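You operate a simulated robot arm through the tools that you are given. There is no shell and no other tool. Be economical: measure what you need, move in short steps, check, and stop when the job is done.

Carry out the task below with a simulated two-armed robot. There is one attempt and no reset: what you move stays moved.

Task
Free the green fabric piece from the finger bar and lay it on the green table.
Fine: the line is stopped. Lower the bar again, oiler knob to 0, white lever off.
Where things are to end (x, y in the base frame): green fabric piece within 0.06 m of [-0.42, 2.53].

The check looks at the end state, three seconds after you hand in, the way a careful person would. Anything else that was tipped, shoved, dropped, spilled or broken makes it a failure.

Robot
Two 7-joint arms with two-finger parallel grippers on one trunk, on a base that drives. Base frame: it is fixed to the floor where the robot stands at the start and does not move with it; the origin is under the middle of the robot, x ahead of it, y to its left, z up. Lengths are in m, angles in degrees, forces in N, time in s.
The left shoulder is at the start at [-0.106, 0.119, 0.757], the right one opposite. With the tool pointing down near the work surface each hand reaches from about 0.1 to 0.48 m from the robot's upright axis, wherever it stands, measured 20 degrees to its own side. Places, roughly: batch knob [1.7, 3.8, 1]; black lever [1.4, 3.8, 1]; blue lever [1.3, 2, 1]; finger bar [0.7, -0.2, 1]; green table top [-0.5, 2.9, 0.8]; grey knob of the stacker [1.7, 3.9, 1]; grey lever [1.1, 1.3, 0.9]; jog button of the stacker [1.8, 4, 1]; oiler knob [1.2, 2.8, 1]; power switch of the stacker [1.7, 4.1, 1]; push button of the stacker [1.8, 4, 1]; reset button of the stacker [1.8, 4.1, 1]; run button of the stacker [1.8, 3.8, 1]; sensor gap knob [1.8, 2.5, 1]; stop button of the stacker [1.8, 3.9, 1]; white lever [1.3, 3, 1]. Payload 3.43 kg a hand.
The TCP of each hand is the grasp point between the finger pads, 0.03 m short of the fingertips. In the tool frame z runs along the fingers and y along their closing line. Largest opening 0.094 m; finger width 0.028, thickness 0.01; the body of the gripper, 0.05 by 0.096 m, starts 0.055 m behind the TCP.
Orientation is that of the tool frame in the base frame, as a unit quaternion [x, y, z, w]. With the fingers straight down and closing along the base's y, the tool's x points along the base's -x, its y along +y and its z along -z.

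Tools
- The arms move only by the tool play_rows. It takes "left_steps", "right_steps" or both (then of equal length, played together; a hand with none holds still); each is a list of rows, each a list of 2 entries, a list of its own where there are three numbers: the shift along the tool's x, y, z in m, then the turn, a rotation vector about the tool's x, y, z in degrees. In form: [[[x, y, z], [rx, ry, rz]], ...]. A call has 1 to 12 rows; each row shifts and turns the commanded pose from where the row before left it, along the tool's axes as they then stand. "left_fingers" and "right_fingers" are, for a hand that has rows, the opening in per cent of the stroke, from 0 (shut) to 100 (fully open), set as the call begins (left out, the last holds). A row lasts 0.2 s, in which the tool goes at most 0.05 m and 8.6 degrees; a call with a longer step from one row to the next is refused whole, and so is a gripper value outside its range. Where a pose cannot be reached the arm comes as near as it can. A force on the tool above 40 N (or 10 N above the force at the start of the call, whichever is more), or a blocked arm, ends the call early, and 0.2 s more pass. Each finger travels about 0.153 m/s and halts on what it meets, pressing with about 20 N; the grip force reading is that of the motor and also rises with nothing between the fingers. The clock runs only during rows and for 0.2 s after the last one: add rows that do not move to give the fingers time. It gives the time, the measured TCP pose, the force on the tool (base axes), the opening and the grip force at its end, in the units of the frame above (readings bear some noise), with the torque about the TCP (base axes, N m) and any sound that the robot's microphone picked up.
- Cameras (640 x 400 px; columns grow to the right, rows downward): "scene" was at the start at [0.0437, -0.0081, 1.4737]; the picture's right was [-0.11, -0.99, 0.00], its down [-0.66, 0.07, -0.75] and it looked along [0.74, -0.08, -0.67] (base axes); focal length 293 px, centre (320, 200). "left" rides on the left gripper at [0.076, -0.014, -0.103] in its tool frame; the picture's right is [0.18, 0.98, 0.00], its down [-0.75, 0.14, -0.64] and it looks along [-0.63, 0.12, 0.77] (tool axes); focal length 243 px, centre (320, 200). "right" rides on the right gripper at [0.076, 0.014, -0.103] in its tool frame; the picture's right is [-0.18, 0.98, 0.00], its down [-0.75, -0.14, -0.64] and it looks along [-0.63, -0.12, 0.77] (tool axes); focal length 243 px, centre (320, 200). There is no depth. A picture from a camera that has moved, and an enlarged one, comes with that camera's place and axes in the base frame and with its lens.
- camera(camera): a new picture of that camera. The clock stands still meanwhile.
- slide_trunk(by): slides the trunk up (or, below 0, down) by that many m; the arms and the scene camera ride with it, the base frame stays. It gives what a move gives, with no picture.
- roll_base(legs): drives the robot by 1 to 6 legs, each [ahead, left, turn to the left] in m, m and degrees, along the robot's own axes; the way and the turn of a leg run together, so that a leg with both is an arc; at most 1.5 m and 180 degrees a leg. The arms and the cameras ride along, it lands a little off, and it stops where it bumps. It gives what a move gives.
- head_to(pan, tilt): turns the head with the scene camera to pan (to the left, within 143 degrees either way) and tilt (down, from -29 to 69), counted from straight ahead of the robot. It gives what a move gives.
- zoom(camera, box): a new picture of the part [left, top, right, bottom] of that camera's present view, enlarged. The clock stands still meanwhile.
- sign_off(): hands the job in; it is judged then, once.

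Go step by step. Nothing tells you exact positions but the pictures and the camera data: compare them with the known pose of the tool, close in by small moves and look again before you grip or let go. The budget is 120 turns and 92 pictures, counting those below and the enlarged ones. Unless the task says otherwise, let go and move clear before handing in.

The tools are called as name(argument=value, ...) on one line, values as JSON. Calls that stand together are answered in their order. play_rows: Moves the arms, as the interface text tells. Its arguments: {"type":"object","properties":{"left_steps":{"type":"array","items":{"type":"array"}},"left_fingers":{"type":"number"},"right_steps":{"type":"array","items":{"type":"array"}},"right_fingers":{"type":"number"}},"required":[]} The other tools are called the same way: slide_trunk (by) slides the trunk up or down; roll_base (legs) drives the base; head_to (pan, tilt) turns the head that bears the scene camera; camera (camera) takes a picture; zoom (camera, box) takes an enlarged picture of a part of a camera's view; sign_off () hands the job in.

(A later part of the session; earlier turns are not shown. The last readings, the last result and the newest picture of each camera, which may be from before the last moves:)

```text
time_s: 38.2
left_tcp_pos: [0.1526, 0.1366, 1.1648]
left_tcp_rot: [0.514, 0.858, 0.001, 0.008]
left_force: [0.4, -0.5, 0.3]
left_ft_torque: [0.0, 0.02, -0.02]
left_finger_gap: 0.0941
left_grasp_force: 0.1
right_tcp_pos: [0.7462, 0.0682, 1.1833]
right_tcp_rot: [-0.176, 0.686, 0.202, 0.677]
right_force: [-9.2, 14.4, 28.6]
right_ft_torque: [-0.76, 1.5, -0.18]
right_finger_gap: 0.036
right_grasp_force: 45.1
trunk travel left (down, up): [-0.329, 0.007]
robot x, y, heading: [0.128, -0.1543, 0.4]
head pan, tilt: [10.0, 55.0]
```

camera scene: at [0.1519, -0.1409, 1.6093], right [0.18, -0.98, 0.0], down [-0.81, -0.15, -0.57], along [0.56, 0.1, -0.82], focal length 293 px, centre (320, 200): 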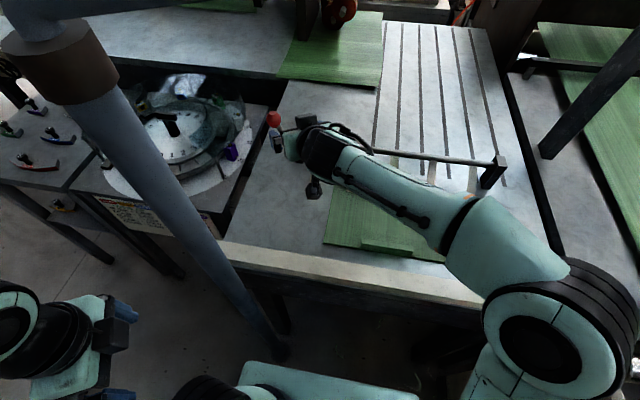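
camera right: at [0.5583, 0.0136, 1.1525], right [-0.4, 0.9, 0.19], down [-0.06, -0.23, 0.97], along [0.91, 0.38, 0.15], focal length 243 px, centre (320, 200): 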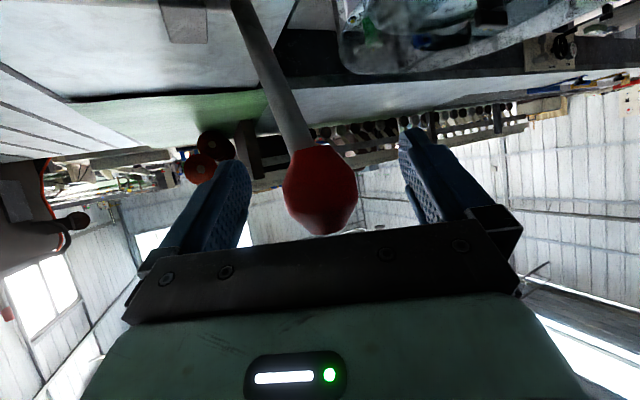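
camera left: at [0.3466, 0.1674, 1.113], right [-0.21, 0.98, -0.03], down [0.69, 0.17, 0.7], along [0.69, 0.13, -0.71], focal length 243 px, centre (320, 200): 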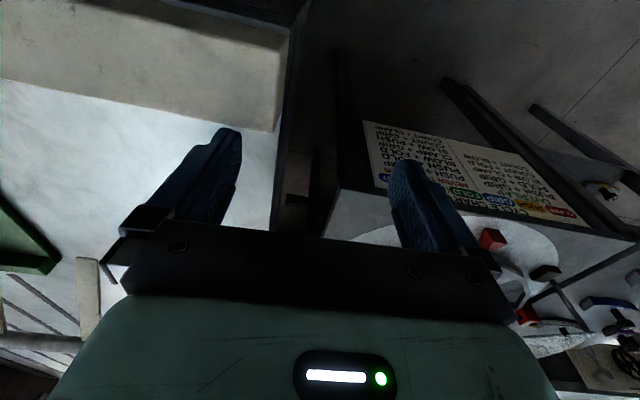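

play_rows(right_steps=[[[0.01, 0, 0], [0, 0, 0]], [[0.0056, -0.0095, 0.0154], [0, 0, 0]], [[0.0086, -0.0096, 0.0154], [0, 0, 0]], [[0, 0, 0], [0, 0, 0]]])

zoom(camera="scene", box=[220, 80, 540, 280])

```text
time_s: 38.6
left_tcp_pos: [0.1548, 0.1342, 1.1646]
left_tcp_rot: [0.514, 0.858, 0.001, 0.007]
left_force: [0.3, -0.2, -0.2]
left_ft_torque: [0.01, 0.02, 0.0]
left_finger_gap: 0.094
left_grasp_force: 0.1
right_tcp_pos: [0.7477, 0.0672, 1.1836]
right_tcp_rot: [-0.177, 0.68, 0.206, 0.681]
right_force: [-6.8, 0.3, 8.5]
right_ft_torque: [-0.47, 1.03, 0.2]
right_finger_gap: 0.0355
right_grasp_force: 45.0
trunk travel left (down, up): [-0.329, 0.007]
robot x, y, heading: [0.1257, -0.1541, 0.1]
head pan, tilt: [10.0, 55.0]
stopped in row 1 (right hand): the force on the tool passed its limit at 46 N (the readings are from after the stop); the commanded pose is now the measured one
```

```text
2.00 times, centred on (380, 180) of scene
camera zoom: at [0.1498, -0.1432, 1.6089], right [0.18, -0.98, 0.0], down [-0.81, -0.15, -0.57], along [0.56, 0.1, -0.82], focal length 586 px, centre (200, 240)
```

zoom: 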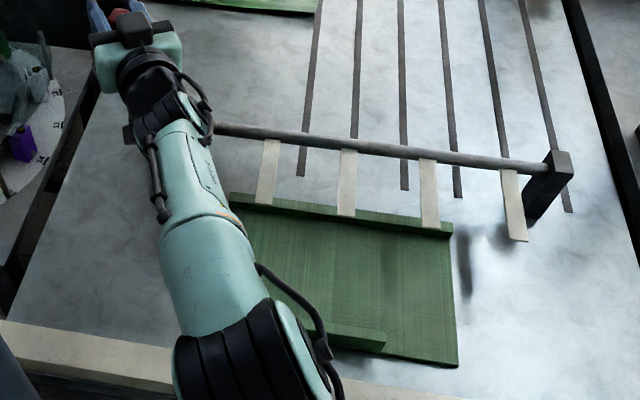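

play_rows(right_steps=[[[-0.003, -0.005, 0.0086], [0, 0, 0]], [[-0.001, -0.005, 0.0086], [0, 0, 0]], [[0, -0.005, 0.0086], [0, 0, 0]], [[0, 0, 0], [0, 0, 0]]])

```text
time_s: 39.6
left_tcp_pos: [0.1537, 0.1357, 1.164]
left_tcp_rot: [0.514, 0.858, 0.001, 0.007]
left_force: [-0.4, 0.5, 0.8]
left_ft_torque: [0.03, 0.02, -0.01]
left_finger_gap: 0.0941
left_grasp_force: 0.1
right_tcp_pos: [0.7786, 0.0686, 1.1808]
right_tcp_rot: [-0.176, 0.685, 0.201, 0.678]
right_force: [-17.1, -1.5, -13.9]
right_ft_torque: [0.11, -0.39, -0.09]
right_finger_gap: 0.0356
right_grasp_force: 45.1
trunk travel left (down, up): [-0.329, 0.007]
robot x, y, heading: [0.1263, -0.1511, 0.6]
head pan, tilt: [10.0, 55.0]
```

It moves on freely. I follow the arc further, now forward and slightly down.

play_rows(right_steps=[[[0.006, -0.0062, 0.0103], [0, 0, 0]], [[0.006, -0.0062, 0.0103], [0, 0, 0]], [[0.007, -0.0062, 0.0103], [0, 0, 0]], [[0, 0, 0], [0, 0, 0]]])

zoom(camera="scene", box=[220, 80, 540, 280])

```text
time_s: 40.1
left_tcp_pos: [0.1512, 0.132, 1.1653]
left_tcp_rot: [0.514, 0.858, 0.002, 0.008]
left_force: [0.0, -0.5, -0.4]
left_ft_torque: [0.01, 0.03, -0.01]
left_finger_gap: 0.0942
left_grasp_force: 0.1
right_tcp_pos: [0.7862, 0.0728, 1.1841]
right_tcp_rot: [-0.179, 0.678, 0.211, 0.682]
right_force: [-34.7, -10.9, -2.0]
right_ft_torque: [-0.02, -0.02, -0.21]
right_finger_gap: 0.0357
right_grasp_force: 44.7
trunk travel left (down, up): [-0.329, 0.007]
robot x, y, heading: [0.1247, -0.156, 0.5]
head pan, tilt: [10.0, 55.0]
stopped in row 2 (right hand): the force on the tool passed its limit at 78 N (the readings are from after the stop); the commanded pose is now the measured one
```

```text
2.00 times, centred on (380, 180) of scene
camera zoom: at [0.1449, -0.1455, 1.6096], right [0.18, -0.98, 0.0], down [-0.8, -0.15, -0.58], along [0.57, 0.1, -0.82], focal length 586 px, centre (200, 240)
```

zoom: 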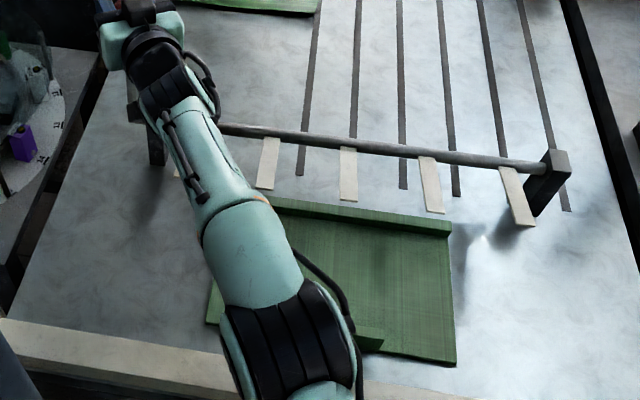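

That was the end stop; the fingers are well clear of the cloth now. I ease off a touch, open the hand and see whether the bar stays up.

play_rows(right_steps=[[[0, 0.004, -0.006], [0, 0, 0]], [[0, 0, 0], [0, 0, 0]]])

play_rows(right_steps=[[[0, 0, 0], [0, 0, 0]], [[0, 0, 0], [0, 0, 0]], [[0, 0, 0], [0, 0, 0]]], right_fingers=100)

zoom(camera="scene", box=[220, 80, 540, 280])

camera(camera="right")

```text
time_s: 40.7
left_tcp_pos: [0.1567, 0.1361, 1.166]
left_tcp_rot: [0.514, 0.858, 0.0, 0.007]
left_force: [-1.1, -0.4, 0.1]
left_ft_torque: [0.0, -0.03, -0.01]
left_finger_gap: 0.094
left_grasp_force: 0.0
right_tcp_pos: [0.785, 0.0742, 1.1839]
right_tcp_rot: [-0.178, 0.677, 0.209, 0.683]
right_force: [9.2, 4.4, 11.7]
right_ft_torque: [0.27, -0.79, -0.05]
right_finger_gap: 0.0354
right_grasp_force: 45.1
trunk travel left (down, up): [-0.329, 0.007]
robot x, y, heading: [0.1228, -0.154, 0.3]
head pan, tilt: [10.0, 55.0]
```

```text
time_s: 41.5
left_tcp_pos: [0.1547, 0.1344, 1.1645]
left_tcp_rot: [0.515, 0.857, 0.0, 0.006]
left_force: [0.1, -0.1, 0.0]
left_ft_torque: [-0.02, 0.02, 0.02]
left_finger_gap: 0.0942
left_grasp_force: 0.0
right_tcp_pos: [0.7836, 0.0724, 1.1809]
right_tcp_rot: [-0.178, 0.68, 0.207, 0.68]
right_force: [0.7, 1.0, -0.4]
right_ft_torque: [-0.03, 0.01, 0.04]
right_finger_gap: 0.0939
right_grasp_force: 0.0
trunk travel left (down, up): [-0.329, 0.007]
robot x, y, heading: [0.1226, -0.1604, 0.0]
head pan, tilt: [10.0, 55.0]
```

```text
2.00 times, centred on (380, 180) of scene
camera zoom: at [0.1506, -0.1421, 1.6093], right [0.18, -0.98, 0.0], down [-0.81, -0.15, -0.57], along [0.56, 0.1, -0.82], focal length 586 px, centre (200, 240)
```

zoom: 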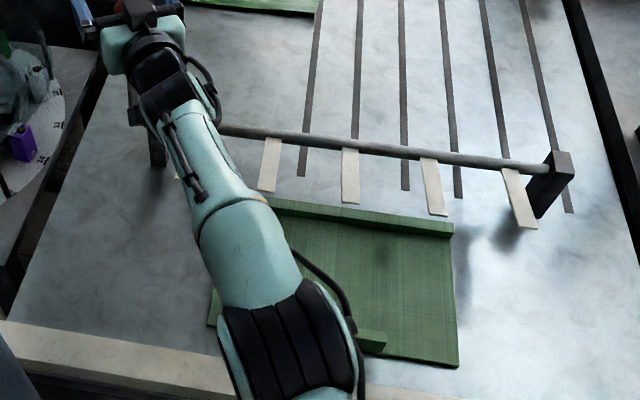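

```text
59 pictures are left
camera right: at [0.6881, 0.0331, 1.1036], right [-0.51, 0.83, 0.22], down [-0.46, -0.49, 0.74], along [0.72, 0.28, 0.63], focal length 243 px, centre (320, 200)
```

right: 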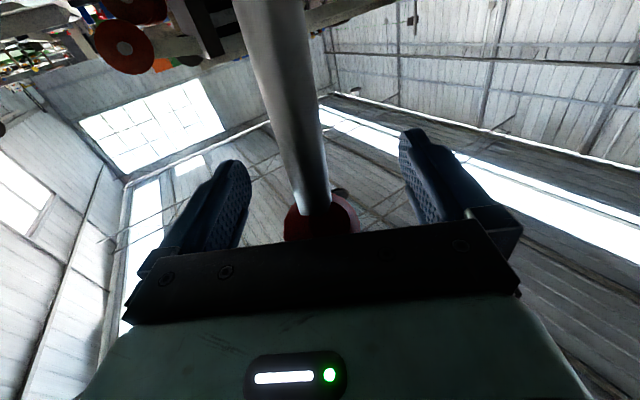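

It stays up. I withdraw the hand straight back and verify.

play_rows(right_steps=[[[0, 0, -0.04], [0, 0, 0]], [[0, 0, -0.04], [0, 0, 0]], [[0, 0, -0.04], [0, 0, 0]], [[0, 0, -0.04], [0, 0, 0]], [[-0.01, 0, -0.04], [0, 0, 0]]])

camera(camera="scene")

```text
time_s: 42.7
left_tcp_pos: [0.1548, 0.1335, 1.164]
left_tcp_rot: [0.515, 0.857, 0.001, 0.007]
left_force: [-0.4, 0.4, 0.5]
left_ft_torque: [0.0, -0.01, 0.0]
left_finger_gap: 0.094
left_grasp_force: 0.1
right_tcp_pos: [0.613, -0.0348, 1.1877]
right_tcp_rot: [-0.179, 0.679, 0.21, 0.68]
right_force: [1.2, 0.1, 0.5]
right_ft_torque: [0.01, -0.01, -0.01]
right_finger_gap: 0.0943
right_grasp_force: 0.0
trunk travel left (down, up): [-0.329, 0.007]
robot x, y, heading: [0.1246, -0.1532, 0.1]
head pan, tilt: [10.0, 55.0]
```

```text
58 pictures are left
camera scene: at [0.1498, -0.1433, 1.6093], right [0.18, -0.98, 0.0], down [-0.81, -0.15, -0.57], along [0.56, 0.1, -0.82], focal length 293 px, centre (320, 200)
```

scene: 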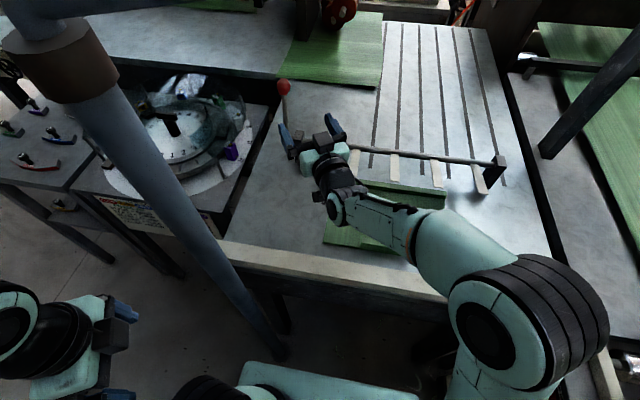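

The bar stays raised with the knob now at (0.79, 0.066). Next I turn the right hand fingers-down and move it above the cloth's front tab.

play_rows(right_steps=[[[0, -0.01, 0], [0, 8, 0]], [[0, -0.01, 0], [0, 8, 0]], [[0, -0.01, 0], [0, 8, 0]], [[0, -0.01, 0], [0, 8, 0]], [[0, -0.01, 0], [0, 8, 0]], [[0, -0.01, 0], [0, 8, 0]], [[0, -0.01, 0], [0, 8, 0]], [[0, -0.01, 0], [0, 8, 0]], [[0, -0.01, 0], [0, 8, 0]], [[0, -0.01, 0], [0, 8, 0]], [[0, -0.01, 0], [0, 8, 0]]])

play_rows(right_steps=[[[0.04, 0, 0], [0, 0, 0]], [[0.04, 0, 0], [0, 0, 0]], [[0.04, 0, 0], [0, 0, 0]], [[0.04, 0, 0], [0, 0, 0]], [[0.03, 0, 0], [0, 0, 0]]])

```text
time_s: 45.1
left_tcp_pos: [0.1558, 0.1347, 1.1659]
left_tcp_rot: [0.514, 0.857, 0.0, 0.008]
left_force: [-0.7, 0.2, 0.0]
left_ft_torque: [0.05, 0.0, -0.02]
left_finger_gap: 0.0944
left_grasp_force: 0.0
right_tcp_pos: [0.6143, -0.1386, 1.1542]
right_tcp_rot: [-0.273, 0.961, 0.027, 0.024]
right_force: [-0.1, 0.0, -0.1]
right_ft_torque: [-0.01, -0.03, 0.0]
right_finger_gap: 0.0942
right_grasp_force: 0.1
right hand out of reach, approached as far as the arm can: row 9, 10, 11
trunk travel left (down, up): [-0.329, 0.007]
robot x, y, heading: [0.1253, -0.1546, 0.5]
head pan, tilt: [10.0, 55.0]
```

```text
time_s: 46.3
left_tcp_pos: [0.155, 0.1347, 1.1648]
left_tcp_rot: [0.514, 0.858, 0.0, 0.008]
left_force: [-1.1, 0.8, -0.2]
left_ft_torque: [-0.01, -0.02, -0.01]
left_finger_gap: 0.0937
left_grasp_force: 0.2
right_tcp_pos: [0.4506, -0.2395, 1.1465]
right_tcp_rot: [-0.274, 0.961, 0.025, 0.017]
right_force: [-0.4, -0.9, -1.6]
right_ft_torque: [0.0, 0.02, -0.01]
right_finger_gap: 0.094
right_grasp_force: 0.0
trunk travel left (down, up): [-0.329, 0.007]
robot x, y, heading: [0.1248, -0.1558, 0.2]
head pan, tilt: [10.0, 55.0]
```

play_rows(right_steps=[[[0, 0, 0], [0, 0, -7.3]], [[0, 0, 0], [0, 0, -7.3]], [[0, 0, 0], [0, 0, -7.3]], [[0, 0, 0], [0, 0, -7.3]], [[0, 0, 0], [0, 0, -7.3]], [[0, 0, 0], [0, 0, -7.3]], [[0, 0, 0], [0, 0, -7.3]], [[0, 0, 0], [0, 0, -7.3]]])

camera(camera="right")

camera(camera="scene")

```text
time_s: 48.1
left_tcp_pos: [0.1557, 0.1351, 1.1652]
left_tcp_rot: [0.513, 0.858, 0.0, 0.007]
left_force: [-0.5, -0.1, -0.1]
left_ft_torque: [-0.04, -0.03, 0.0]
left_finger_gap: 0.094
left_grasp_force: 0.0
right_tcp_pos: [0.4537, -0.2385, 1.1458]
right_tcp_rot: [0.708, -0.706, -0.014, -0.027]
right_force: [0.8, -0.4, 0.6]
right_ft_torque: [0.01, -0.02, 0.0]
right_finger_gap: 0.0939
right_grasp_force: 0.1
trunk travel left (down, up): [-0.329, 0.007]
robot x, y, heading: [0.1233, -0.1565, 0.6]
head pan, tilt: [10.0, 55.0]
```

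```text
57 pictures are left
camera right: at [0.4379, -0.3221, 1.2435], right [-0.98, 0.18, -0.01], down [0.13, 0.71, 0.69], along [0.13, 0.68, -0.73], focal length 243 px, centre (320, 200)
```

right: 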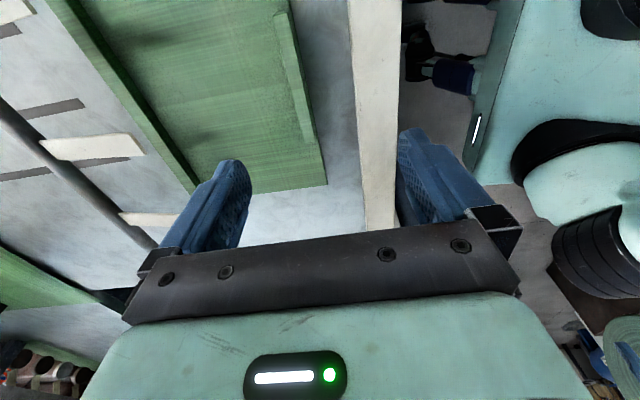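

```text
56 pictures are left
camera scene: at [0.1507, -0.1421, 1.6093], right [0.18, -0.98, 0.0], down [-0.81, -0.15, -0.57], along [0.56, 0.1, -0.82], focal length 293 px, centre (320, 200)
```

scene: 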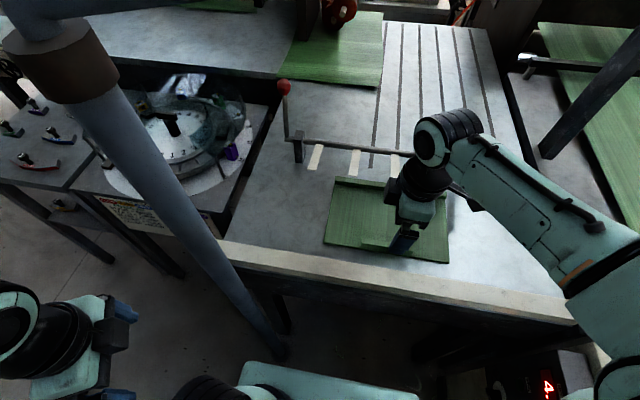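

zoom(camera="right", box=[220, 0, 420, 125])

zoom(camera="scene", box=[310, 160, 470, 260])

```text
3.20 times, centred on (320, 62) of right
camera zoom: at [0.4379, -0.3221, 1.2435], right [-0.98, 0.18, -0.01], down [0.13, 0.71, 0.69], along [0.13, 0.68, -0.73], focal length 776 px, centre (320, 640)
```

zoom: 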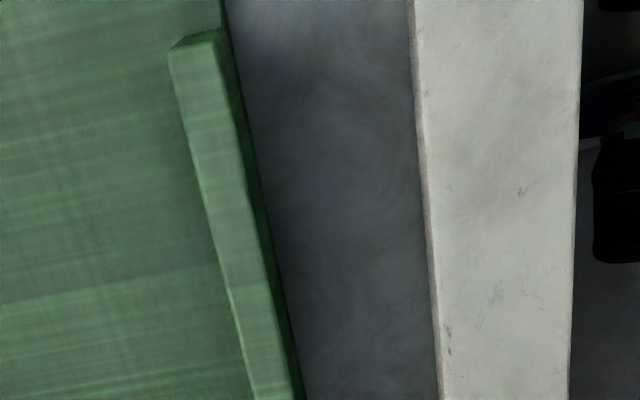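

```text
4.00 times, centred on (390, 210) of scene
camera zoom: at [0.1507, -0.1421, 1.6093], right [0.18, -0.98, 0.0], down [-0.81, -0.15, -0.57], along [0.56, 0.1, -0.82], focal length 1172 px, centre (40, 160)
```

zoom: 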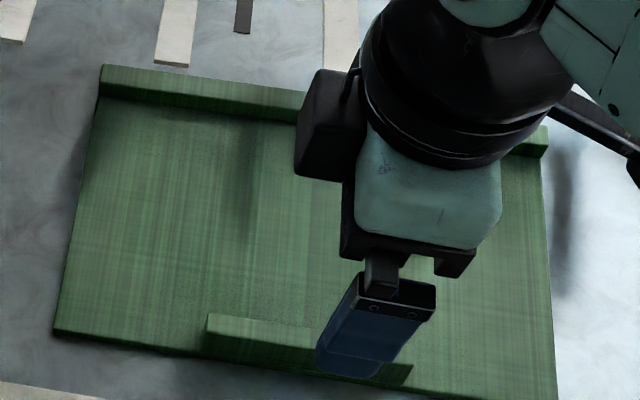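

The tab is a raised strip on the front edge: x≈0.48, y −0.30…−0.18, about 0.02 wide. I straighten the tool, narrow the fingers so the front one clears the rail, and come down halfway.

play_rows(right_steps=[[[0, -0.014, 0], [-1, 3.3, 0]], [[0, -0.014, 0.02], [0, 0, 0]], [[0, 0, 0.045], [0, 0, 0]], [[0, 0, 0.045], [0, 0, 0]], [[0, 0, 0], [0, 0, 0]]], right_fingers=50)

camera(camera="right")

zoom(camera="scene", box=[310, 160, 470, 260])

```text
time_s: 49.3
left_tcp_pos: [0.1552, 0.1357, 1.165]
left_tcp_rot: [0.515, 0.857, 0.0, 0.007]
left_force: [0.4, 0.5, 0.9]
left_ft_torque: [0.01, 0.0, -0.01]
left_finger_gap: 0.0939
left_grasp_force: 0.1
right_tcp_pos: [0.4794, -0.2398, 1.0321]
right_tcp_rot: [0.708, -0.707, 0.0, -0.002]
right_force: [0.3, -0.7, 0.7]
right_ft_torque: [-0.01, -0.02, 0.02]
right_finger_gap: 0.0472
right_grasp_force: 0.1
trunk travel left (down, up): [-0.329, 0.007]
robot x, y, heading: [0.1247, -0.1589, 0.2]
head pan, tilt: [10.0, 55.0]
```

```text
53 pictures are left
camera right: at [0.4659, -0.3172, 1.1357], right [-0.98, 0.18, 0.0], down [0.14, 0.75, 0.64], along [0.12, 0.63, -0.77], focal length 243 px, centre (320, 200)
```

right: 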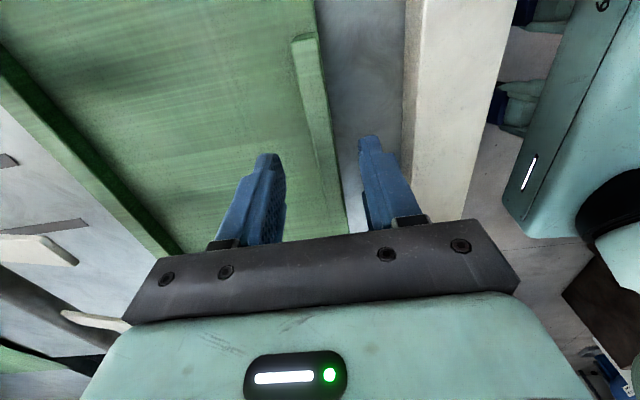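

```text
4.00 times, centred on (390, 210) of scene
camera zoom: at [0.1504, -0.1421, 1.6093], right [0.18, -0.98, 0.0], down [-0.81, -0.15, -0.57], along [0.56, 0.1, -0.82], focal length 1172 px, centre (40, 160)
```

zoom: 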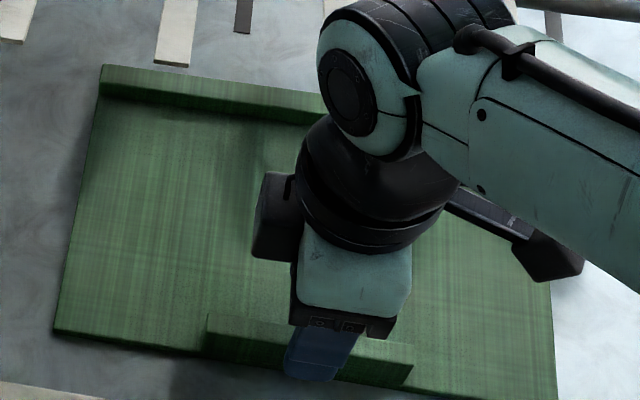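

The tab is centred between the fingers. I go down in small steps, watching for contact.

play_rows(right_steps=[[[0, 0, 0.015], [0, 0, 0]], [[0, 0, 0.01], [0, 0, 0]], [[0, 0, 0.005], [0, 0, 0]], [[0, 0, 0.004], [0, 0, 0]]])

zoom(camera="right", box=[200, 80, 440, 230])

```text
time_s: 50.3
left_tcp_pos: [0.1554, 0.136, 1.1647]
left_tcp_rot: [0.515, 0.857, 0.0, 0.008]
left_force: [0.1, -0.4, 1.5]
left_ft_torque: [0.05, -0.07, 0.01]
left_finger_gap: 0.0939
left_grasp_force: 0.0
right_tcp_pos: [0.4834, -0.2392, 1.0006]
right_tcp_rot: [0.708, -0.706, 0.0, -0.002]
right_force: [-0.3, 0.4, -0.7]
right_ft_torque: [0.01, 0.01, 0.02]
right_finger_gap: 0.047
right_grasp_force: 0.0
trunk travel left (down, up): [-0.329, 0.007]
robot x, y, heading: [0.127, -0.1565, 0.4]
head pan, tilt: [10.0, 55.0]
```

```text
2.67 times, centred on (320, 155) of right
camera zoom: at [0.4684, -0.3168, 1.1034], right [-0.98, 0.18, 0.0], down [0.14, 0.75, 0.64], along [0.12, 0.63, -0.77], focal length 647 px, centre (320, 320)
```

zoom: 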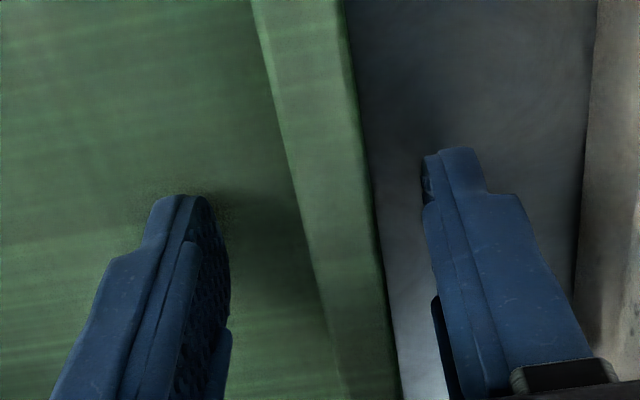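

play_rows(right_steps=[[[0, 0, 0.003], [0, 0, 0]], [[0, 0, 0.003], [0, 0, 0]]])

play_rows(right_steps=[[[0, 0, 0.003], [0, 0, 0]], [[0, 0, 0.002], [0, 0, 0]]])

```text
time_s: 50.9
left_tcp_pos: [0.1544, 0.135, 1.1668]
left_tcp_rot: [0.514, 0.858, 0.001, 0.007]
left_force: [-0.2, 0.3, -1.2]
left_ft_torque: [-0.02, 0.02, 0.0]
left_finger_gap: 0.0938
left_grasp_force: 0.0
right_tcp_pos: [0.4822, -0.2396, 0.9963]
right_tcp_rot: [0.708, -0.706, 0.002, -0.004]
right_force: [-2.9, -5.4, 20.6]
right_ft_torque: [-0.22, -0.45, -0.07]
right_finger_gap: 0.0458
right_grasp_force: 0.1
trunk travel left (down, up): [-0.329, 0.007]
robot x, y, heading: [0.1203, -0.1554, 0.4]
head pan, tilt: [10.0, 55.0]
```

```text
time_s: 51.4
left_tcp_pos: [0.1546, 0.1352, 1.1643]
left_tcp_rot: [0.515, 0.857, 0.001, 0.008]
left_force: [0.4, 0.2, 0.9]
left_ft_torque: [-0.01, -0.01, 0.02]
left_finger_gap: 0.094
left_grasp_force: 0.1
right_tcp_pos: [0.4832, -0.2391, 0.9974]
right_tcp_rot: [0.708, -0.706, 0.004, -0.006]
right_force: [-5.1, -4.3, 17.4]
right_ft_torque: [-0.19, -0.28, -0.11]
right_finger_gap: 0.0437
right_grasp_force: 0.1
trunk travel left (down, up): [-0.329, 0.007]
robot x, y, heading: [0.122, -0.1548, 0.3]
head pan, tilt: [10.0, 55.0]
stopped in row 2 (right hand): the force on the tool passed its limit at 43 N (the readings are from after the stop); the commanded pose is now the measured one
```

Touched the cloth with the fingertip. Up 3 mm, then close on the tab.

play_rows(right_steps=[[[0, 0, -0.003], [0, 0, 0]], [[0, 0, 0], [0, 0, 0]]])

play_rows(right_steps=[[[0, 0, 0], [0, 0, 0]], [[0, 0, 0], [0, 0, 0]], [[0, 0, 0], [0, 0, 0]]], right_fingers=0)

zoom(camera="right", box=[200, 80, 440, 230])

```text
time_s: 52.0
left_tcp_pos: [0.1545, 0.1354, 1.1645]
left_tcp_rot: [0.514, 0.858, 0.0, 0.007]
left_force: [0.4, -0.2, 0.7]
left_ft_torque: [0.03, -0.04, -0.01]
left_finger_gap: 0.094
left_grasp_force: 0.0
right_tcp_pos: [0.4844, -0.2388, 0.9974]
right_tcp_rot: [0.708, -0.706, 0.003, -0.005]
right_force: [-0.3, 0.6, 1.0]
right_ft_torque: [-0.01, -0.03, -0.01]
right_finger_gap: 0.0464
right_grasp_force: 0.1
trunk travel left (down, up): [-0.329, 0.007]
robot x, y, heading: [0.1267, -0.1579, 0.2]
head pan, tilt: [10.0, 55.0]
```

```text
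time_s: 52.8
left_tcp_pos: [0.1566, 0.1345, 1.1654]
left_tcp_rot: [0.515, 0.857, 0.0, 0.007]
left_force: [0.6, 0.7, -0.2]
left_ft_torque: [0.01, -0.02, 0.0]
left_finger_gap: 0.0938
left_grasp_force: 0.1
right_tcp_pos: [0.4835, -0.2394, 0.9983]
right_tcp_rot: [0.707, -0.707, 0.002, -0.005]
right_force: [-0.4, -0.2, 0.3]
right_ft_torque: [-0.02, -0.01, -0.04]
right_finger_gap: 0.0176
right_grasp_force: 20.0
trunk travel left (down, up): [-0.329, 0.007]
robot x, y, heading: [0.1243, -0.1568, 0.5]
head pan, tilt: [10.0, 55.0]
```

```text
2.67 times, centred on (320, 155) of right
camera zoom: at [0.4696, -0.3164, 1.1007], right [-0.98, 0.18, -0.01], down [0.13, 0.75, 0.65], along [0.13, 0.63, -0.76], focal length 647 px, centre (320, 320)
```

zoom: 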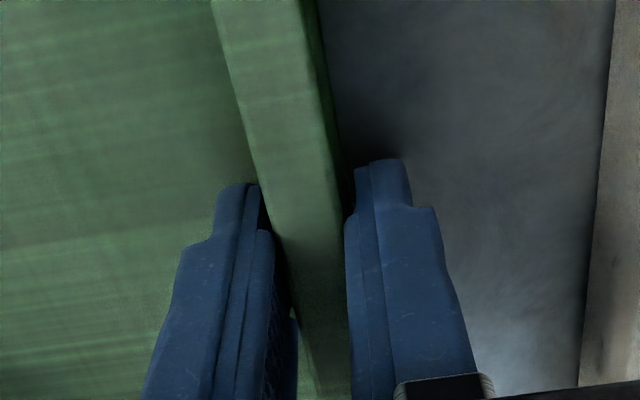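

Gripped (0.018 m). I lift slightly and look at how the piece comes.

play_rows(right_steps=[[[0, 0, -0.008], [0, 0, 0]], [[0, 0, -0.008], [0, 0, 0]], [[0, 0, 0], [0, 0, 0]]])

zoom(camera="scene", box=[230, 80, 550, 280])

```text
time_s: 53.6
left_tcp_pos: [0.1563, 0.1349, 1.1645]
left_tcp_rot: [0.513, 0.858, 0.0, 0.007]
left_force: [0.1, 0.6, 0.3]
left_ft_torque: [0.0, -0.02, 0.01]
left_finger_gap: 0.0938
left_grasp_force: 0.0
right_tcp_pos: [0.4842, -0.2399, 1.0126]
right_tcp_rot: [0.708, -0.706, 0.002, -0.006]
right_force: [-0.4, 0.2, -0.7]
right_ft_torque: [0.02, 0.07, -0.02]
right_finger_gap: 0.0176
right_grasp_force: 20.0
trunk travel left (down, up): [-0.329, 0.007]
robot x, y, heading: [0.1233, -0.1551, 0.5]
head pan, tilt: [10.0, 55.0]
```

```text
2.00 times, centred on (390, 180) of scene
camera zoom: at [0.1508, -0.1421, 1.6093], right [0.18, -0.98, 0.0], down [-0.81, -0.15, -0.57], along [0.56, 0.1, -0.82], focal length 586 px, centre (180, 240)
```

zoom: 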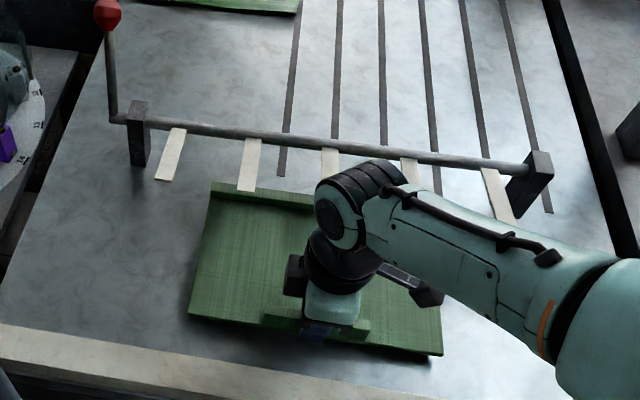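

The piece comes as one stiff sheet, with its hem well below the raised fingers. I lift to clear the rail and back the base out.

play_rows(right_steps=[[[0, 0, -0.01], [0, 0, 0]], [[0, 0, -0.01], [0, 0, 0]], [[0, 0, 0], [0, 0, 0]]])

roll_base(legs=[[-0.15, 0, 0]])

camera(camera="scene")

```text
time_s: 54.4
left_tcp_pos: [0.1566, 0.1347, 1.1647]
left_tcp_rot: [0.514, 0.858, 0.0, 0.007]
left_force: [-0.4, -0.7, -0.1]
left_ft_torque: [0.02, 0.01, -0.01]
left_finger_gap: 0.0938
left_grasp_force: 0.0
right_tcp_pos: [0.4848, -0.2393, 1.034]
right_tcp_rot: [0.707, -0.707, 0.003, -0.004]
right_force: [0.2, 0.1, -0.5]
right_ft_torque: [0.0, 0.03, -0.01]
right_finger_gap: 0.0174
right_grasp_force: 19.8
trunk travel left (down, up): [-0.329, 0.007]
robot x, y, heading: [0.1216, -0.1559, 0.5]
head pan, tilt: [10.0, 55.0]
```

```text
time_s: 55.8
left_tcp_pos: [0.006, 0.1343, 1.1657]
left_tcp_rot: [0.515, 0.857, 0.0, 0.006]
left_force: [-0.5, 0.1, -0.6]
left_ft_torque: [0.01, 0.0, -0.01]
left_finger_gap: 0.0942
left_grasp_force: 0.1
right_tcp_pos: [0.334, -0.2415, 1.0333]
right_tcp_rot: [-0.706, 0.708, -0.003, 0.005]
right_force: [-0.1, -0.8, -0.1]
right_ft_torque: [0.06, 0.01, -0.02]
right_finger_gap: 0.0177
right_grasp_force: 20.4
trunk travel left (down, up): [-0.329, 0.007]
robot x, y, heading: [-0.0278, -0.1592, 0.1]
head pan, tilt: [10.0, 55.0]
```

```text
48 pictures are left
camera scene: at [0.0, -0.143, 1.6095], right [0.18, -0.98, 0.0], down [-0.81, -0.14, -0.57], along [0.56, 0.1, -0.82], focal length 293 px, centre (320, 200)
```

scene: 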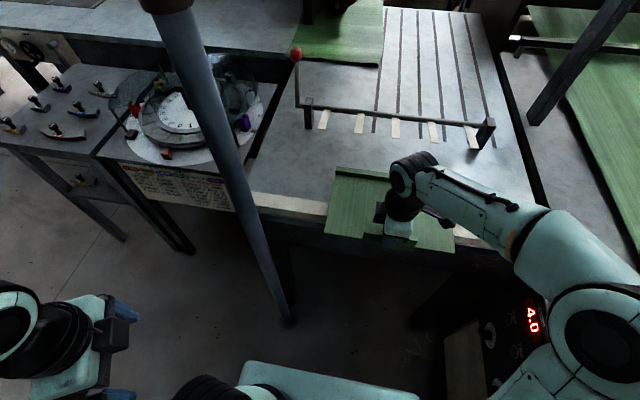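

The piece is free of the bar and in hand; the bar stays up for now. Before reversing and turning I check behind me.

head_to(pan=140, tilt=35)

camera(camera="scene")

head_to(pan=-140, tilt=35)

camera(camera="scene")

```text
time_s: 57.9
left_tcp_pos: [0.0047, 0.1345, 1.1651]
left_tcp_rot: [0.516, 0.857, 0.0, 0.008]
left_force: [0.0, 0.5, -0.3]
left_ft_torque: [0.01, 0.0, 0.0]
left_finger_gap: 0.094
left_grasp_force: 0.0
right_tcp_pos: [0.3329, -0.2418, 1.0335]
right_tcp_rot: [-0.706, 0.708, -0.002, 0.005]
right_force: [-0.6, -1.1, -0.8]
right_ft_torque: [0.02, -0.02, 0.01]
right_finger_gap: 0.0175
right_grasp_force: 20.3
trunk travel left (down, up): [-0.329, 0.007]
robot x, y, heading: [-0.0257, -0.1557, 0.1]
head pan, tilt: [140.0, 35.0]
```

```text
47 pictures are left
camera scene: at [-0.1393, -0.0993, 1.6375], right [0.64, 0.77, 0.0], down [0.44, -0.37, -0.82], along [-0.63, 0.53, -0.57], focal length 293 px, centre (320, 200)
```

scene: 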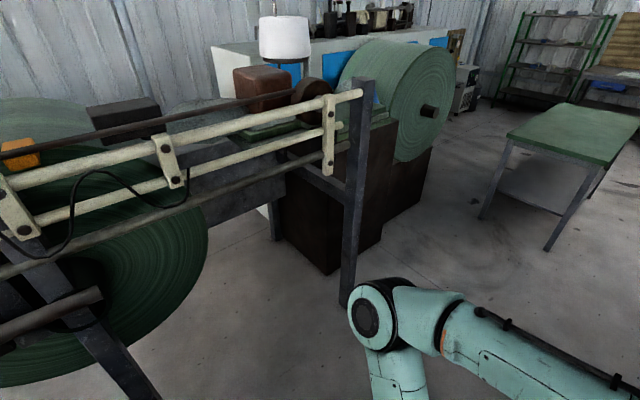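

```text
time_s: 61.7
left_tcp_pos: [0.0047, 0.1352, 1.1642]
left_tcp_rot: [0.516, 0.857, -0.001, 0.007]
left_force: [0.0, 0.0, 0.0]
left_ft_torque: [0.0, 0.03, -0.01]
left_finger_gap: 0.0939
left_grasp_force: 0.0
right_tcp_pos: [0.3332, -0.2412, 1.0336]
right_tcp_rot: [-0.706, 0.708, -0.003, 0.004]
right_force: [-0.6, 0.2, -0.6]
right_ft_torque: [-0.03, -0.02, 0.06]
right_finger_gap: 0.0176
right_grasp_force: 19.7
trunk travel left (down, up): [-0.329, 0.007]
robot x, y, heading: [-0.0273, -0.1539, 0.1]
head pan, tilt: [-140.0, 35.0]
```

```text
46 pictures are left
camera scene: at [-0.139, -0.2125, 1.6375], right [-0.65, 0.76, 0.0], down [0.44, 0.37, -0.82], along [-0.63, -0.53, -0.57], focal length 293 px, centre (320, 200)
```

scene: 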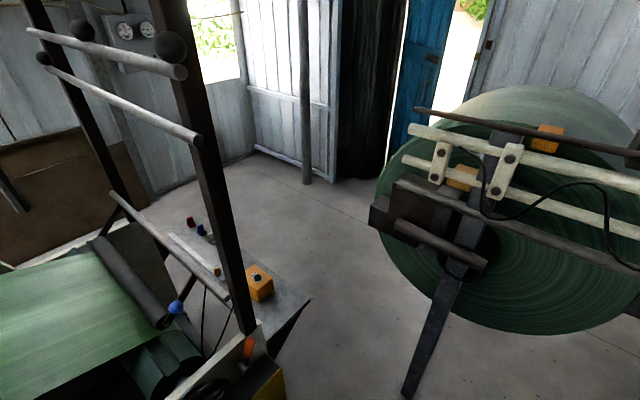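

Behind me there is a frame at x ≈ −1, with a free lane along x ≈ −0.25. I tuck the right hand in slightly, reverse, then turn left.

roll_base(legs=[[-0.26, 0, 0]])

play_rows(right_steps=[[[0, 0.03, -0.02], [0, 0, 0]], [[0, 0.03, -0.02], [0, 0, 0]], [[0, 0.03, 0], [0, 0, 0]]])

head_to(pan=20, tilt=45)

camera(camera="scene")

```text
time_s: 63.6
left_tcp_pos: [-0.2533, 0.1321, 1.1647]
left_tcp_rot: [0.514, 0.858, 0.0, 0.007]
left_force: [0.1, -0.3, -0.2]
left_ft_torque: [0.0, -0.02, 0.01]
left_finger_gap: 0.0942
left_grasp_force: 0.1
right_tcp_pos: [0.0763, -0.2412, 1.0331]
right_tcp_rot: [0.707, -0.707, 0.002, -0.005]
right_force: [0.4, -0.1, -0.6]
right_ft_torque: [-0.03, 0.08, -0.02]
right_finger_gap: 0.0174
right_grasp_force: 20.3
trunk travel left (down, up): [-0.329, 0.007]
robot x, y, heading: [-0.2847, -0.1569, 0.6]
head pan, tilt: [-140.0, 35.0]
```

```text
time_s: 64.4
left_tcp_pos: [-0.2534, 0.1332, 1.1652]
left_tcp_rot: [0.516, 0.856, 0.0, 0.007]
left_force: [-0.4, 0.1, -0.9]
left_ft_torque: [0.02, 0.0, 0.02]
left_finger_gap: 0.0938
left_grasp_force: 0.0
right_tcp_pos: [-0.0146, -0.2427, 1.0731]
right_tcp_rot: [-0.707, 0.707, -0.003, 0.005]
right_force: [-0.1, -0.4, -1.2]
right_ft_torque: [0.02, 0.03, 0.01]
right_finger_gap: 0.0174
right_grasp_force: 20.0
trunk travel left (down, up): [-0.329, 0.007]
robot x, y, heading: [-0.2843, -0.1596, 0.4]
head pan, tilt: [-140.0, 35.0]
```

```text
time_s: 66.8
left_tcp_pos: [-0.2526, 0.1324, 1.1639]
left_tcp_rot: [0.515, 0.857, 0.0, 0.006]
left_force: [0.1, -0.2, 0.4]
left_ft_torque: [-0.02, 0.01, -0.01]
left_finger_gap: 0.0941
left_grasp_force: 0.2
right_tcp_pos: [-0.0132, -0.2433, 1.0736]
right_tcp_rot: [0.707, -0.707, 0.003, -0.006]
right_force: [-0.3, -0.5, -0.4]
right_ft_torque: [0.02, 0.06, 0.03]
right_finger_gap: 0.0167
right_grasp_force: 19.8
trunk travel left (down, up): [-0.329, 0.007]
robot x, y, heading: [-0.2848, -0.1549, 0.4]
head pan, tilt: [20.0, 45.0]
```

```text
45 pictures are left
camera scene: at [-0.2526, -0.1288, 1.6227], right [0.35, -0.94, 0.0], down [-0.66, -0.25, -0.71], along [0.66, 0.25, -0.71], focal length 293 px, centre (320, 200)
```

scene: 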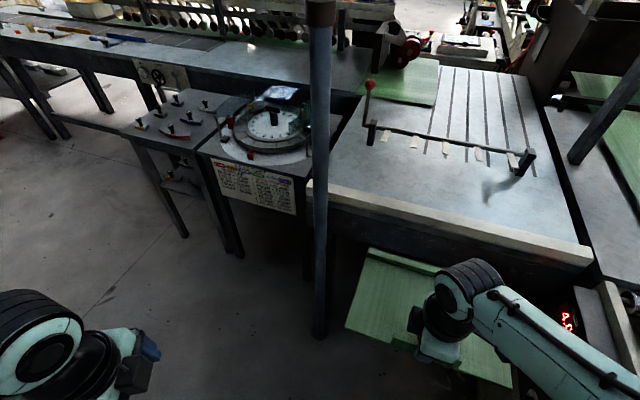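

All clear; I turn left in place in two legs and then look ahead to the table.

roll_base(legs=[[0, 0, 45], [0, 0, 45]])

head_to(pan=0, tilt=35)

camera(camera="scene")

```text
time_s: 71.3
left_tcp_pos: [-0.5757, -0.1224, 1.1651]
left_tcp_rot: [-0.238, 0.971, 0.005, 0.006]
left_force: [0.3, 0.0, 0.6]
left_ft_torque: [0.02, -0.03, 0.01]
left_finger_gap: 0.094
left_grasp_force: 0.1
right_tcp_pos: [-0.1971, 0.1127, 1.0737]
right_tcp_rot: [1.0, -0.005, -0.002, -0.005]
right_force: [-0.6, -1.0, -0.4]
right_ft_torque: [-0.06, 0.0, 0.0]
right_finger_gap: 0.0129
right_grasp_force: 19.8
trunk travel left (down, up): [-0.329, 0.007]
robot x, y, heading: [-0.2872, -0.1605, 89.8]
head pan, tilt: [20.0, 45.0]
```

```text
time_s: 72.2
left_tcp_pos: [-0.5754, -0.1224, 1.1651]
left_tcp_rot: [-0.238, 0.971, 0.004, 0.005]
left_force: [-1.1, -0.5, 0.2]
left_ft_torque: [-0.01, 0.0, 0.01]
left_finger_gap: 0.094
left_grasp_force: 0.0
right_tcp_pos: [-0.1986, 0.1121, 1.0734]
right_tcp_rot: [1.0, -0.005, -0.001, -0.004]
right_force: [0.8, 0.7, -0.7]
right_ft_torque: [-0.05, 0.01, 0.0]
right_finger_gap: 0.0132
right_grasp_force: 19.8
trunk travel left (down, up): [-0.329, 0.007]
robot x, y, heading: [-0.2839, -0.1586, 90.0]
head pan, tilt: [0.0, 35.0]
```

```text
44 pictures are left
camera scene: at [-0.2842, -0.1134, 1.6375], right [1.0, 0.0, 0.0], down [0.0, -0.57, -0.82], along [0.0, 0.82, -0.57], focal length 293 px, centre (320, 200)
```

scene: 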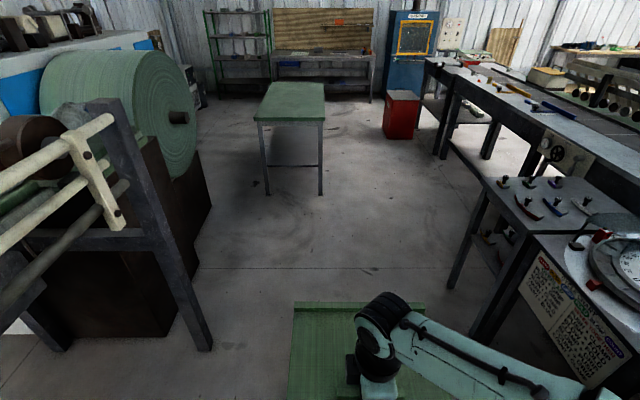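

The grip opening has shrunk from 0.0176 to 0.013, so the piece may be slipping. I check the fingers.

camera(camera="right")

zoom(camera="scene", box=[270, 280, 462, 400])

```text
43 pictures are left
camera right: at [-0.1216, 0.0952, 1.1754], right [-0.19, -0.98, -0.01], down [-0.75, 0.14, 0.65], along [-0.63, 0.13, -0.76], focal length 243 px, centre (320, 200)
```

right: 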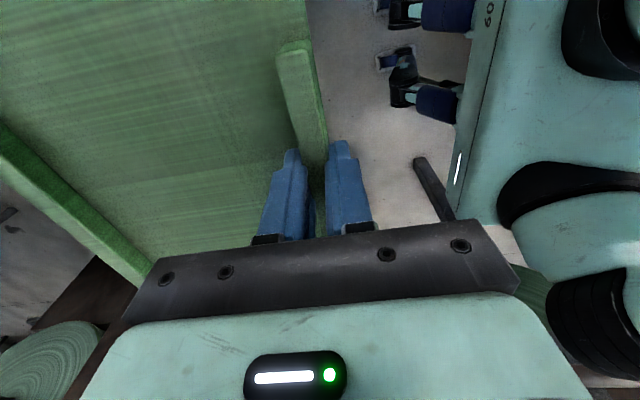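

```text
3.33 times, centred on (366, 340) of scene
camera zoom: at [-0.2842, -0.1134, 1.6375], right [1.0, 0.0, 0.0], down [0.0, -0.57, -0.82], along [0.0, 0.82, -0.57], focal length 977 px, centre (167, -267)
```

zoom: 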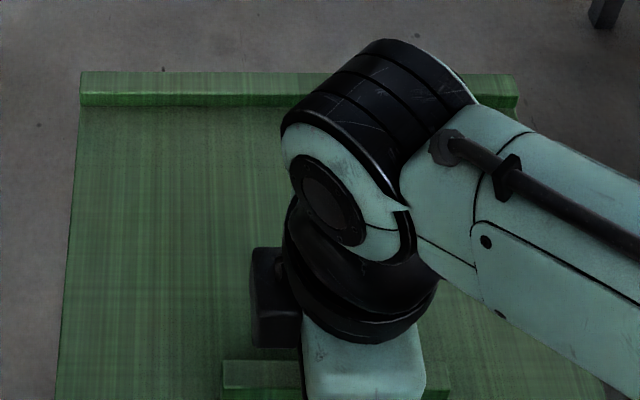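

zoom(camera="right", box=[240, 100, 400, 250])

play_rows(right_steps=[[[0, 0, 0], [0, 0, 0]], [[0, 0, 0], [0, 0, 0]], [[0, 0, 0], [0, 0, 0]]], right_fingers=0)

```text
2.67 times, centred on (320, 175) of right
camera zoom: at [-0.1216, 0.0952, 1.1754], right [-0.19, -0.98, -0.01], down [-0.75, 0.14, 0.65], along [-0.63, 0.13, -0.76], focal length 647 px, centre (320, 267)
```

zoom: 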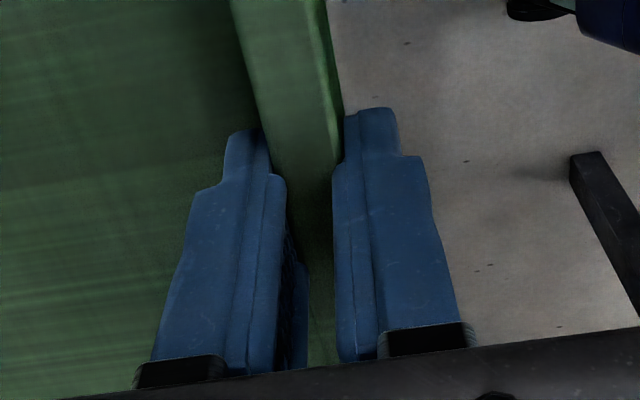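

```text
time_s: 73.0
left_tcp_pos: [-0.5764, -0.1235, 1.1648]
left_tcp_rot: [-0.237, 0.972, 0.005, 0.005]
left_force: [0.4, 0.2, 1.0]
left_ft_torque: [0.02, -0.01, 0.0]
left_finger_gap: 0.0941
left_grasp_force: 0.0
right_tcp_pos: [-0.1981, 0.1127, 1.0731]
right_tcp_rot: [1.0, -0.005, -0.002, -0.006]
right_force: [0.2, -0.1, -0.3]
right_ft_torque: [-0.04, 0.0, 0.0]
right_finger_gap: 0.013
right_grasp_force: 19.5
trunk travel left (down, up): [-0.329, 0.007]
robot x, y, heading: [-0.2848, -0.1604, 89.8]
head pan, tilt: [0.0, 35.0]
```

The pads still hold the tab deep and the opening is steady, so I drive on in moderate legs, checking the grip.

roll_base(legs=[[0.5, 0, 0]])

roll_base(legs=[[0.7, 0, 0]])

```text
time_s: 75.9
left_tcp_pos: [-0.5743, 0.3727, 1.1645]
left_tcp_rot: [-0.239, 0.971, 0.005, 0.005]
left_force: [-0.1, -0.3, -0.6]
left_ft_torque: [-0.02, -0.02, 0.02]
left_finger_gap: 0.0939
left_grasp_force: 0.0
right_tcp_pos: [-0.1975, 0.6091, 1.0723]
right_tcp_rot: [1.0, -0.003, -0.002, -0.005]
right_force: [0.1, -0.3, -0.7]
right_ft_torque: [-0.08, -0.01, 0.01]
right_finger_gap: 0.0133
right_grasp_force: 20.1
trunk travel left (down, up): [-0.329, 0.007]
robot x, y, heading: [-0.2864, 0.3392, 89.9]
head pan, tilt: [0.0, 35.0]
```

```text
time_s: 79.8
left_tcp_pos: [-0.5735, 1.0813, 1.1644]
left_tcp_rot: [-0.238, 0.971, 0.005, 0.004]
left_force: [0.1, 0.1, -0.2]
left_ft_torque: [0.04, 0.01, -0.01]
left_finger_gap: 0.094
left_grasp_force: 0.1
right_tcp_pos: [-0.1958, 1.3179, 1.0737]
right_tcp_rot: [1.0, -0.004, -0.001, -0.005]
right_force: [-0.2, 0.4, -1.1]
right_ft_torque: [-0.07, 0.03, 0.03]
right_finger_gap: 0.0131
right_grasp_force: 19.9
trunk travel left (down, up): [-0.329, 0.007]
robot x, y, heading: [-0.2799, 1.0467, 89.9]
head pan, tilt: [0.0, 35.0]
```

Grip steady. I move left into line with the table and on toward it, then look.

roll_base(legs=[[0.45, 0.22, 0]])

head_to(pan=0, tilt=48)

camera(camera="scene")

```text
time_s: 82.7
left_tcp_pos: [-0.7879, 1.5357, 1.1635]
left_tcp_rot: [-0.237, 0.971, 0.005, 0.004]
left_force: [0.3, -0.6, -1.0]
left_ft_torque: [-0.04, 0.0, 0.01]
left_finger_gap: 0.0941
left_grasp_force: 0.0
right_tcp_pos: [-0.4073, 1.7701, 1.0733]
right_tcp_rot: [1.0, -0.006, -0.001, -0.006]
right_force: [0.6, 0.1, -0.2]
right_ft_torque: [-0.07, 0.0, -0.03]
right_finger_gap: 0.0132
right_grasp_force: 20.2
trunk travel left (down, up): [-0.329, 0.007]
robot x, y, heading: [-0.4965, 1.4987, 89.5]
head pan, tilt: [0.0, 35.0]
```

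```text
time_s: 83.5
left_tcp_pos: [-0.7871, 1.5367, 1.1651]
left_tcp_rot: [-0.238, 0.971, 0.005, 0.005]
left_force: [0.5, 0.1, -0.6]
left_ft_torque: [0.01, 0.03, 0.01]
left_finger_gap: 0.0936
left_grasp_force: 0.0
right_tcp_pos: [-0.4092, 1.7722, 1.0735]
right_tcp_rot: [1.0, -0.007, -0.001, -0.006]
right_force: [-0.1, -0.3, -0.9]
right_ft_torque: [-0.05, 0.01, -0.02]
right_finger_gap: 0.0131
right_grasp_force: 20.0
trunk travel left (down, up): [-0.329, 0.007]
robot x, y, heading: [-0.4995, 1.5011, 90.0]
head pan, tilt: [0.0, 48.0]
```

```text
40 pictures are left
camera scene: at [-0.4951, 1.5363, 1.6186], right [1.0, -0.01, 0.0], down [0.0, -0.74, -0.67], along [0.0, 0.67, -0.74], focal length 293 px, centre (320, 200)
```

scene: 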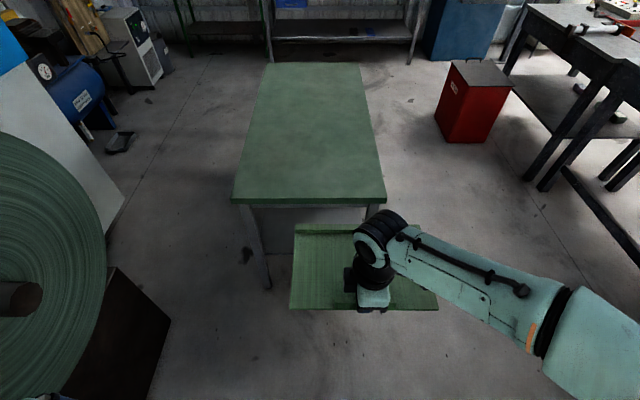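

The table top spans y 2.28–3.48, x −0.83…−0.25. The hand should set down at about (−0.435, 2.44), leaving the piece centred near (−0.43, 2.535). I drive up to the table edge.

roll_base(legs=[[0.46, 0.025, 0]])

play_rows(right_steps=[[[0, -0.04, 0], [0, 0, 0]], [[0, -0.04, 0.01], [0, 0, 0]], [[0, -0.04, 0.01], [0, 0, 0]], [[0, -0.04, 0.01], [0, 0, 0]]])

camera(camera="scene")

```text
time_s: 86.2
left_tcp_pos: [-0.808, 1.9929, 1.1639]
left_tcp_rot: [-0.236, 0.972, 0.005, 0.005]
left_force: [0.4, 0.1, -0.2]
left_ft_torque: [0.04, -0.01, 0.06]
left_finger_gap: 0.094
left_grasp_force: 0.0
right_tcp_pos: [-0.4301, 2.2264, 1.0726]
right_tcp_rot: [1.0, -0.007, -0.002, -0.005]
right_force: [0.2, -0.5, -0.4]
right_ft_torque: [-0.07, 0.01, -0.04]
right_finger_gap: 0.0135
right_grasp_force: 19.3
trunk travel left (down, up): [-0.329, 0.007]
robot x, y, heading: [-0.517, 1.9591, 89.5]
head pan, tilt: [0.0, 48.0]
```

```text
time_s: 87.2
left_tcp_pos: [-0.8088, 1.9929, 1.1647]
left_tcp_rot: [-0.236, 0.972, 0.005, 0.005]
left_force: [0.0, 0.2, -0.5]
left_ft_torque: [-0.02, -0.02, 0.0]
left_finger_gap: 0.0939
left_grasp_force: 0.1
right_tcp_pos: [-0.4261, 2.3868, 1.0437]
right_tcp_rot: [1.0, -0.008, -0.001, -0.005]
right_force: [0.3, 0.7, -0.4]
right_ft_torque: [-0.07, 0.0, 0.02]
right_finger_gap: 0.0131
right_grasp_force: 20.2
trunk travel left (down, up): [-0.329, 0.007]
robot x, y, heading: [-0.5183, 1.9558, 89.6]
head pan, tilt: [0.0, 48.0]
```

```text
39 pictures are left
camera scene: at [-0.5169, 1.9936, 1.6185], right [1.0, -0.01, 0.0], down [-0.01, -0.74, -0.67], along [0.0, 0.67, -0.74], focal length 293 px, centre (320, 200)
```

scene: 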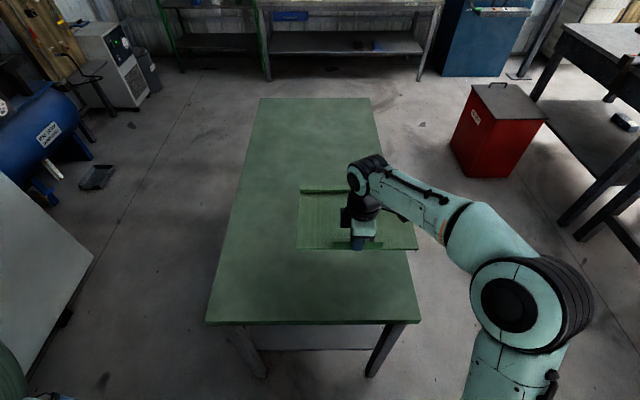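

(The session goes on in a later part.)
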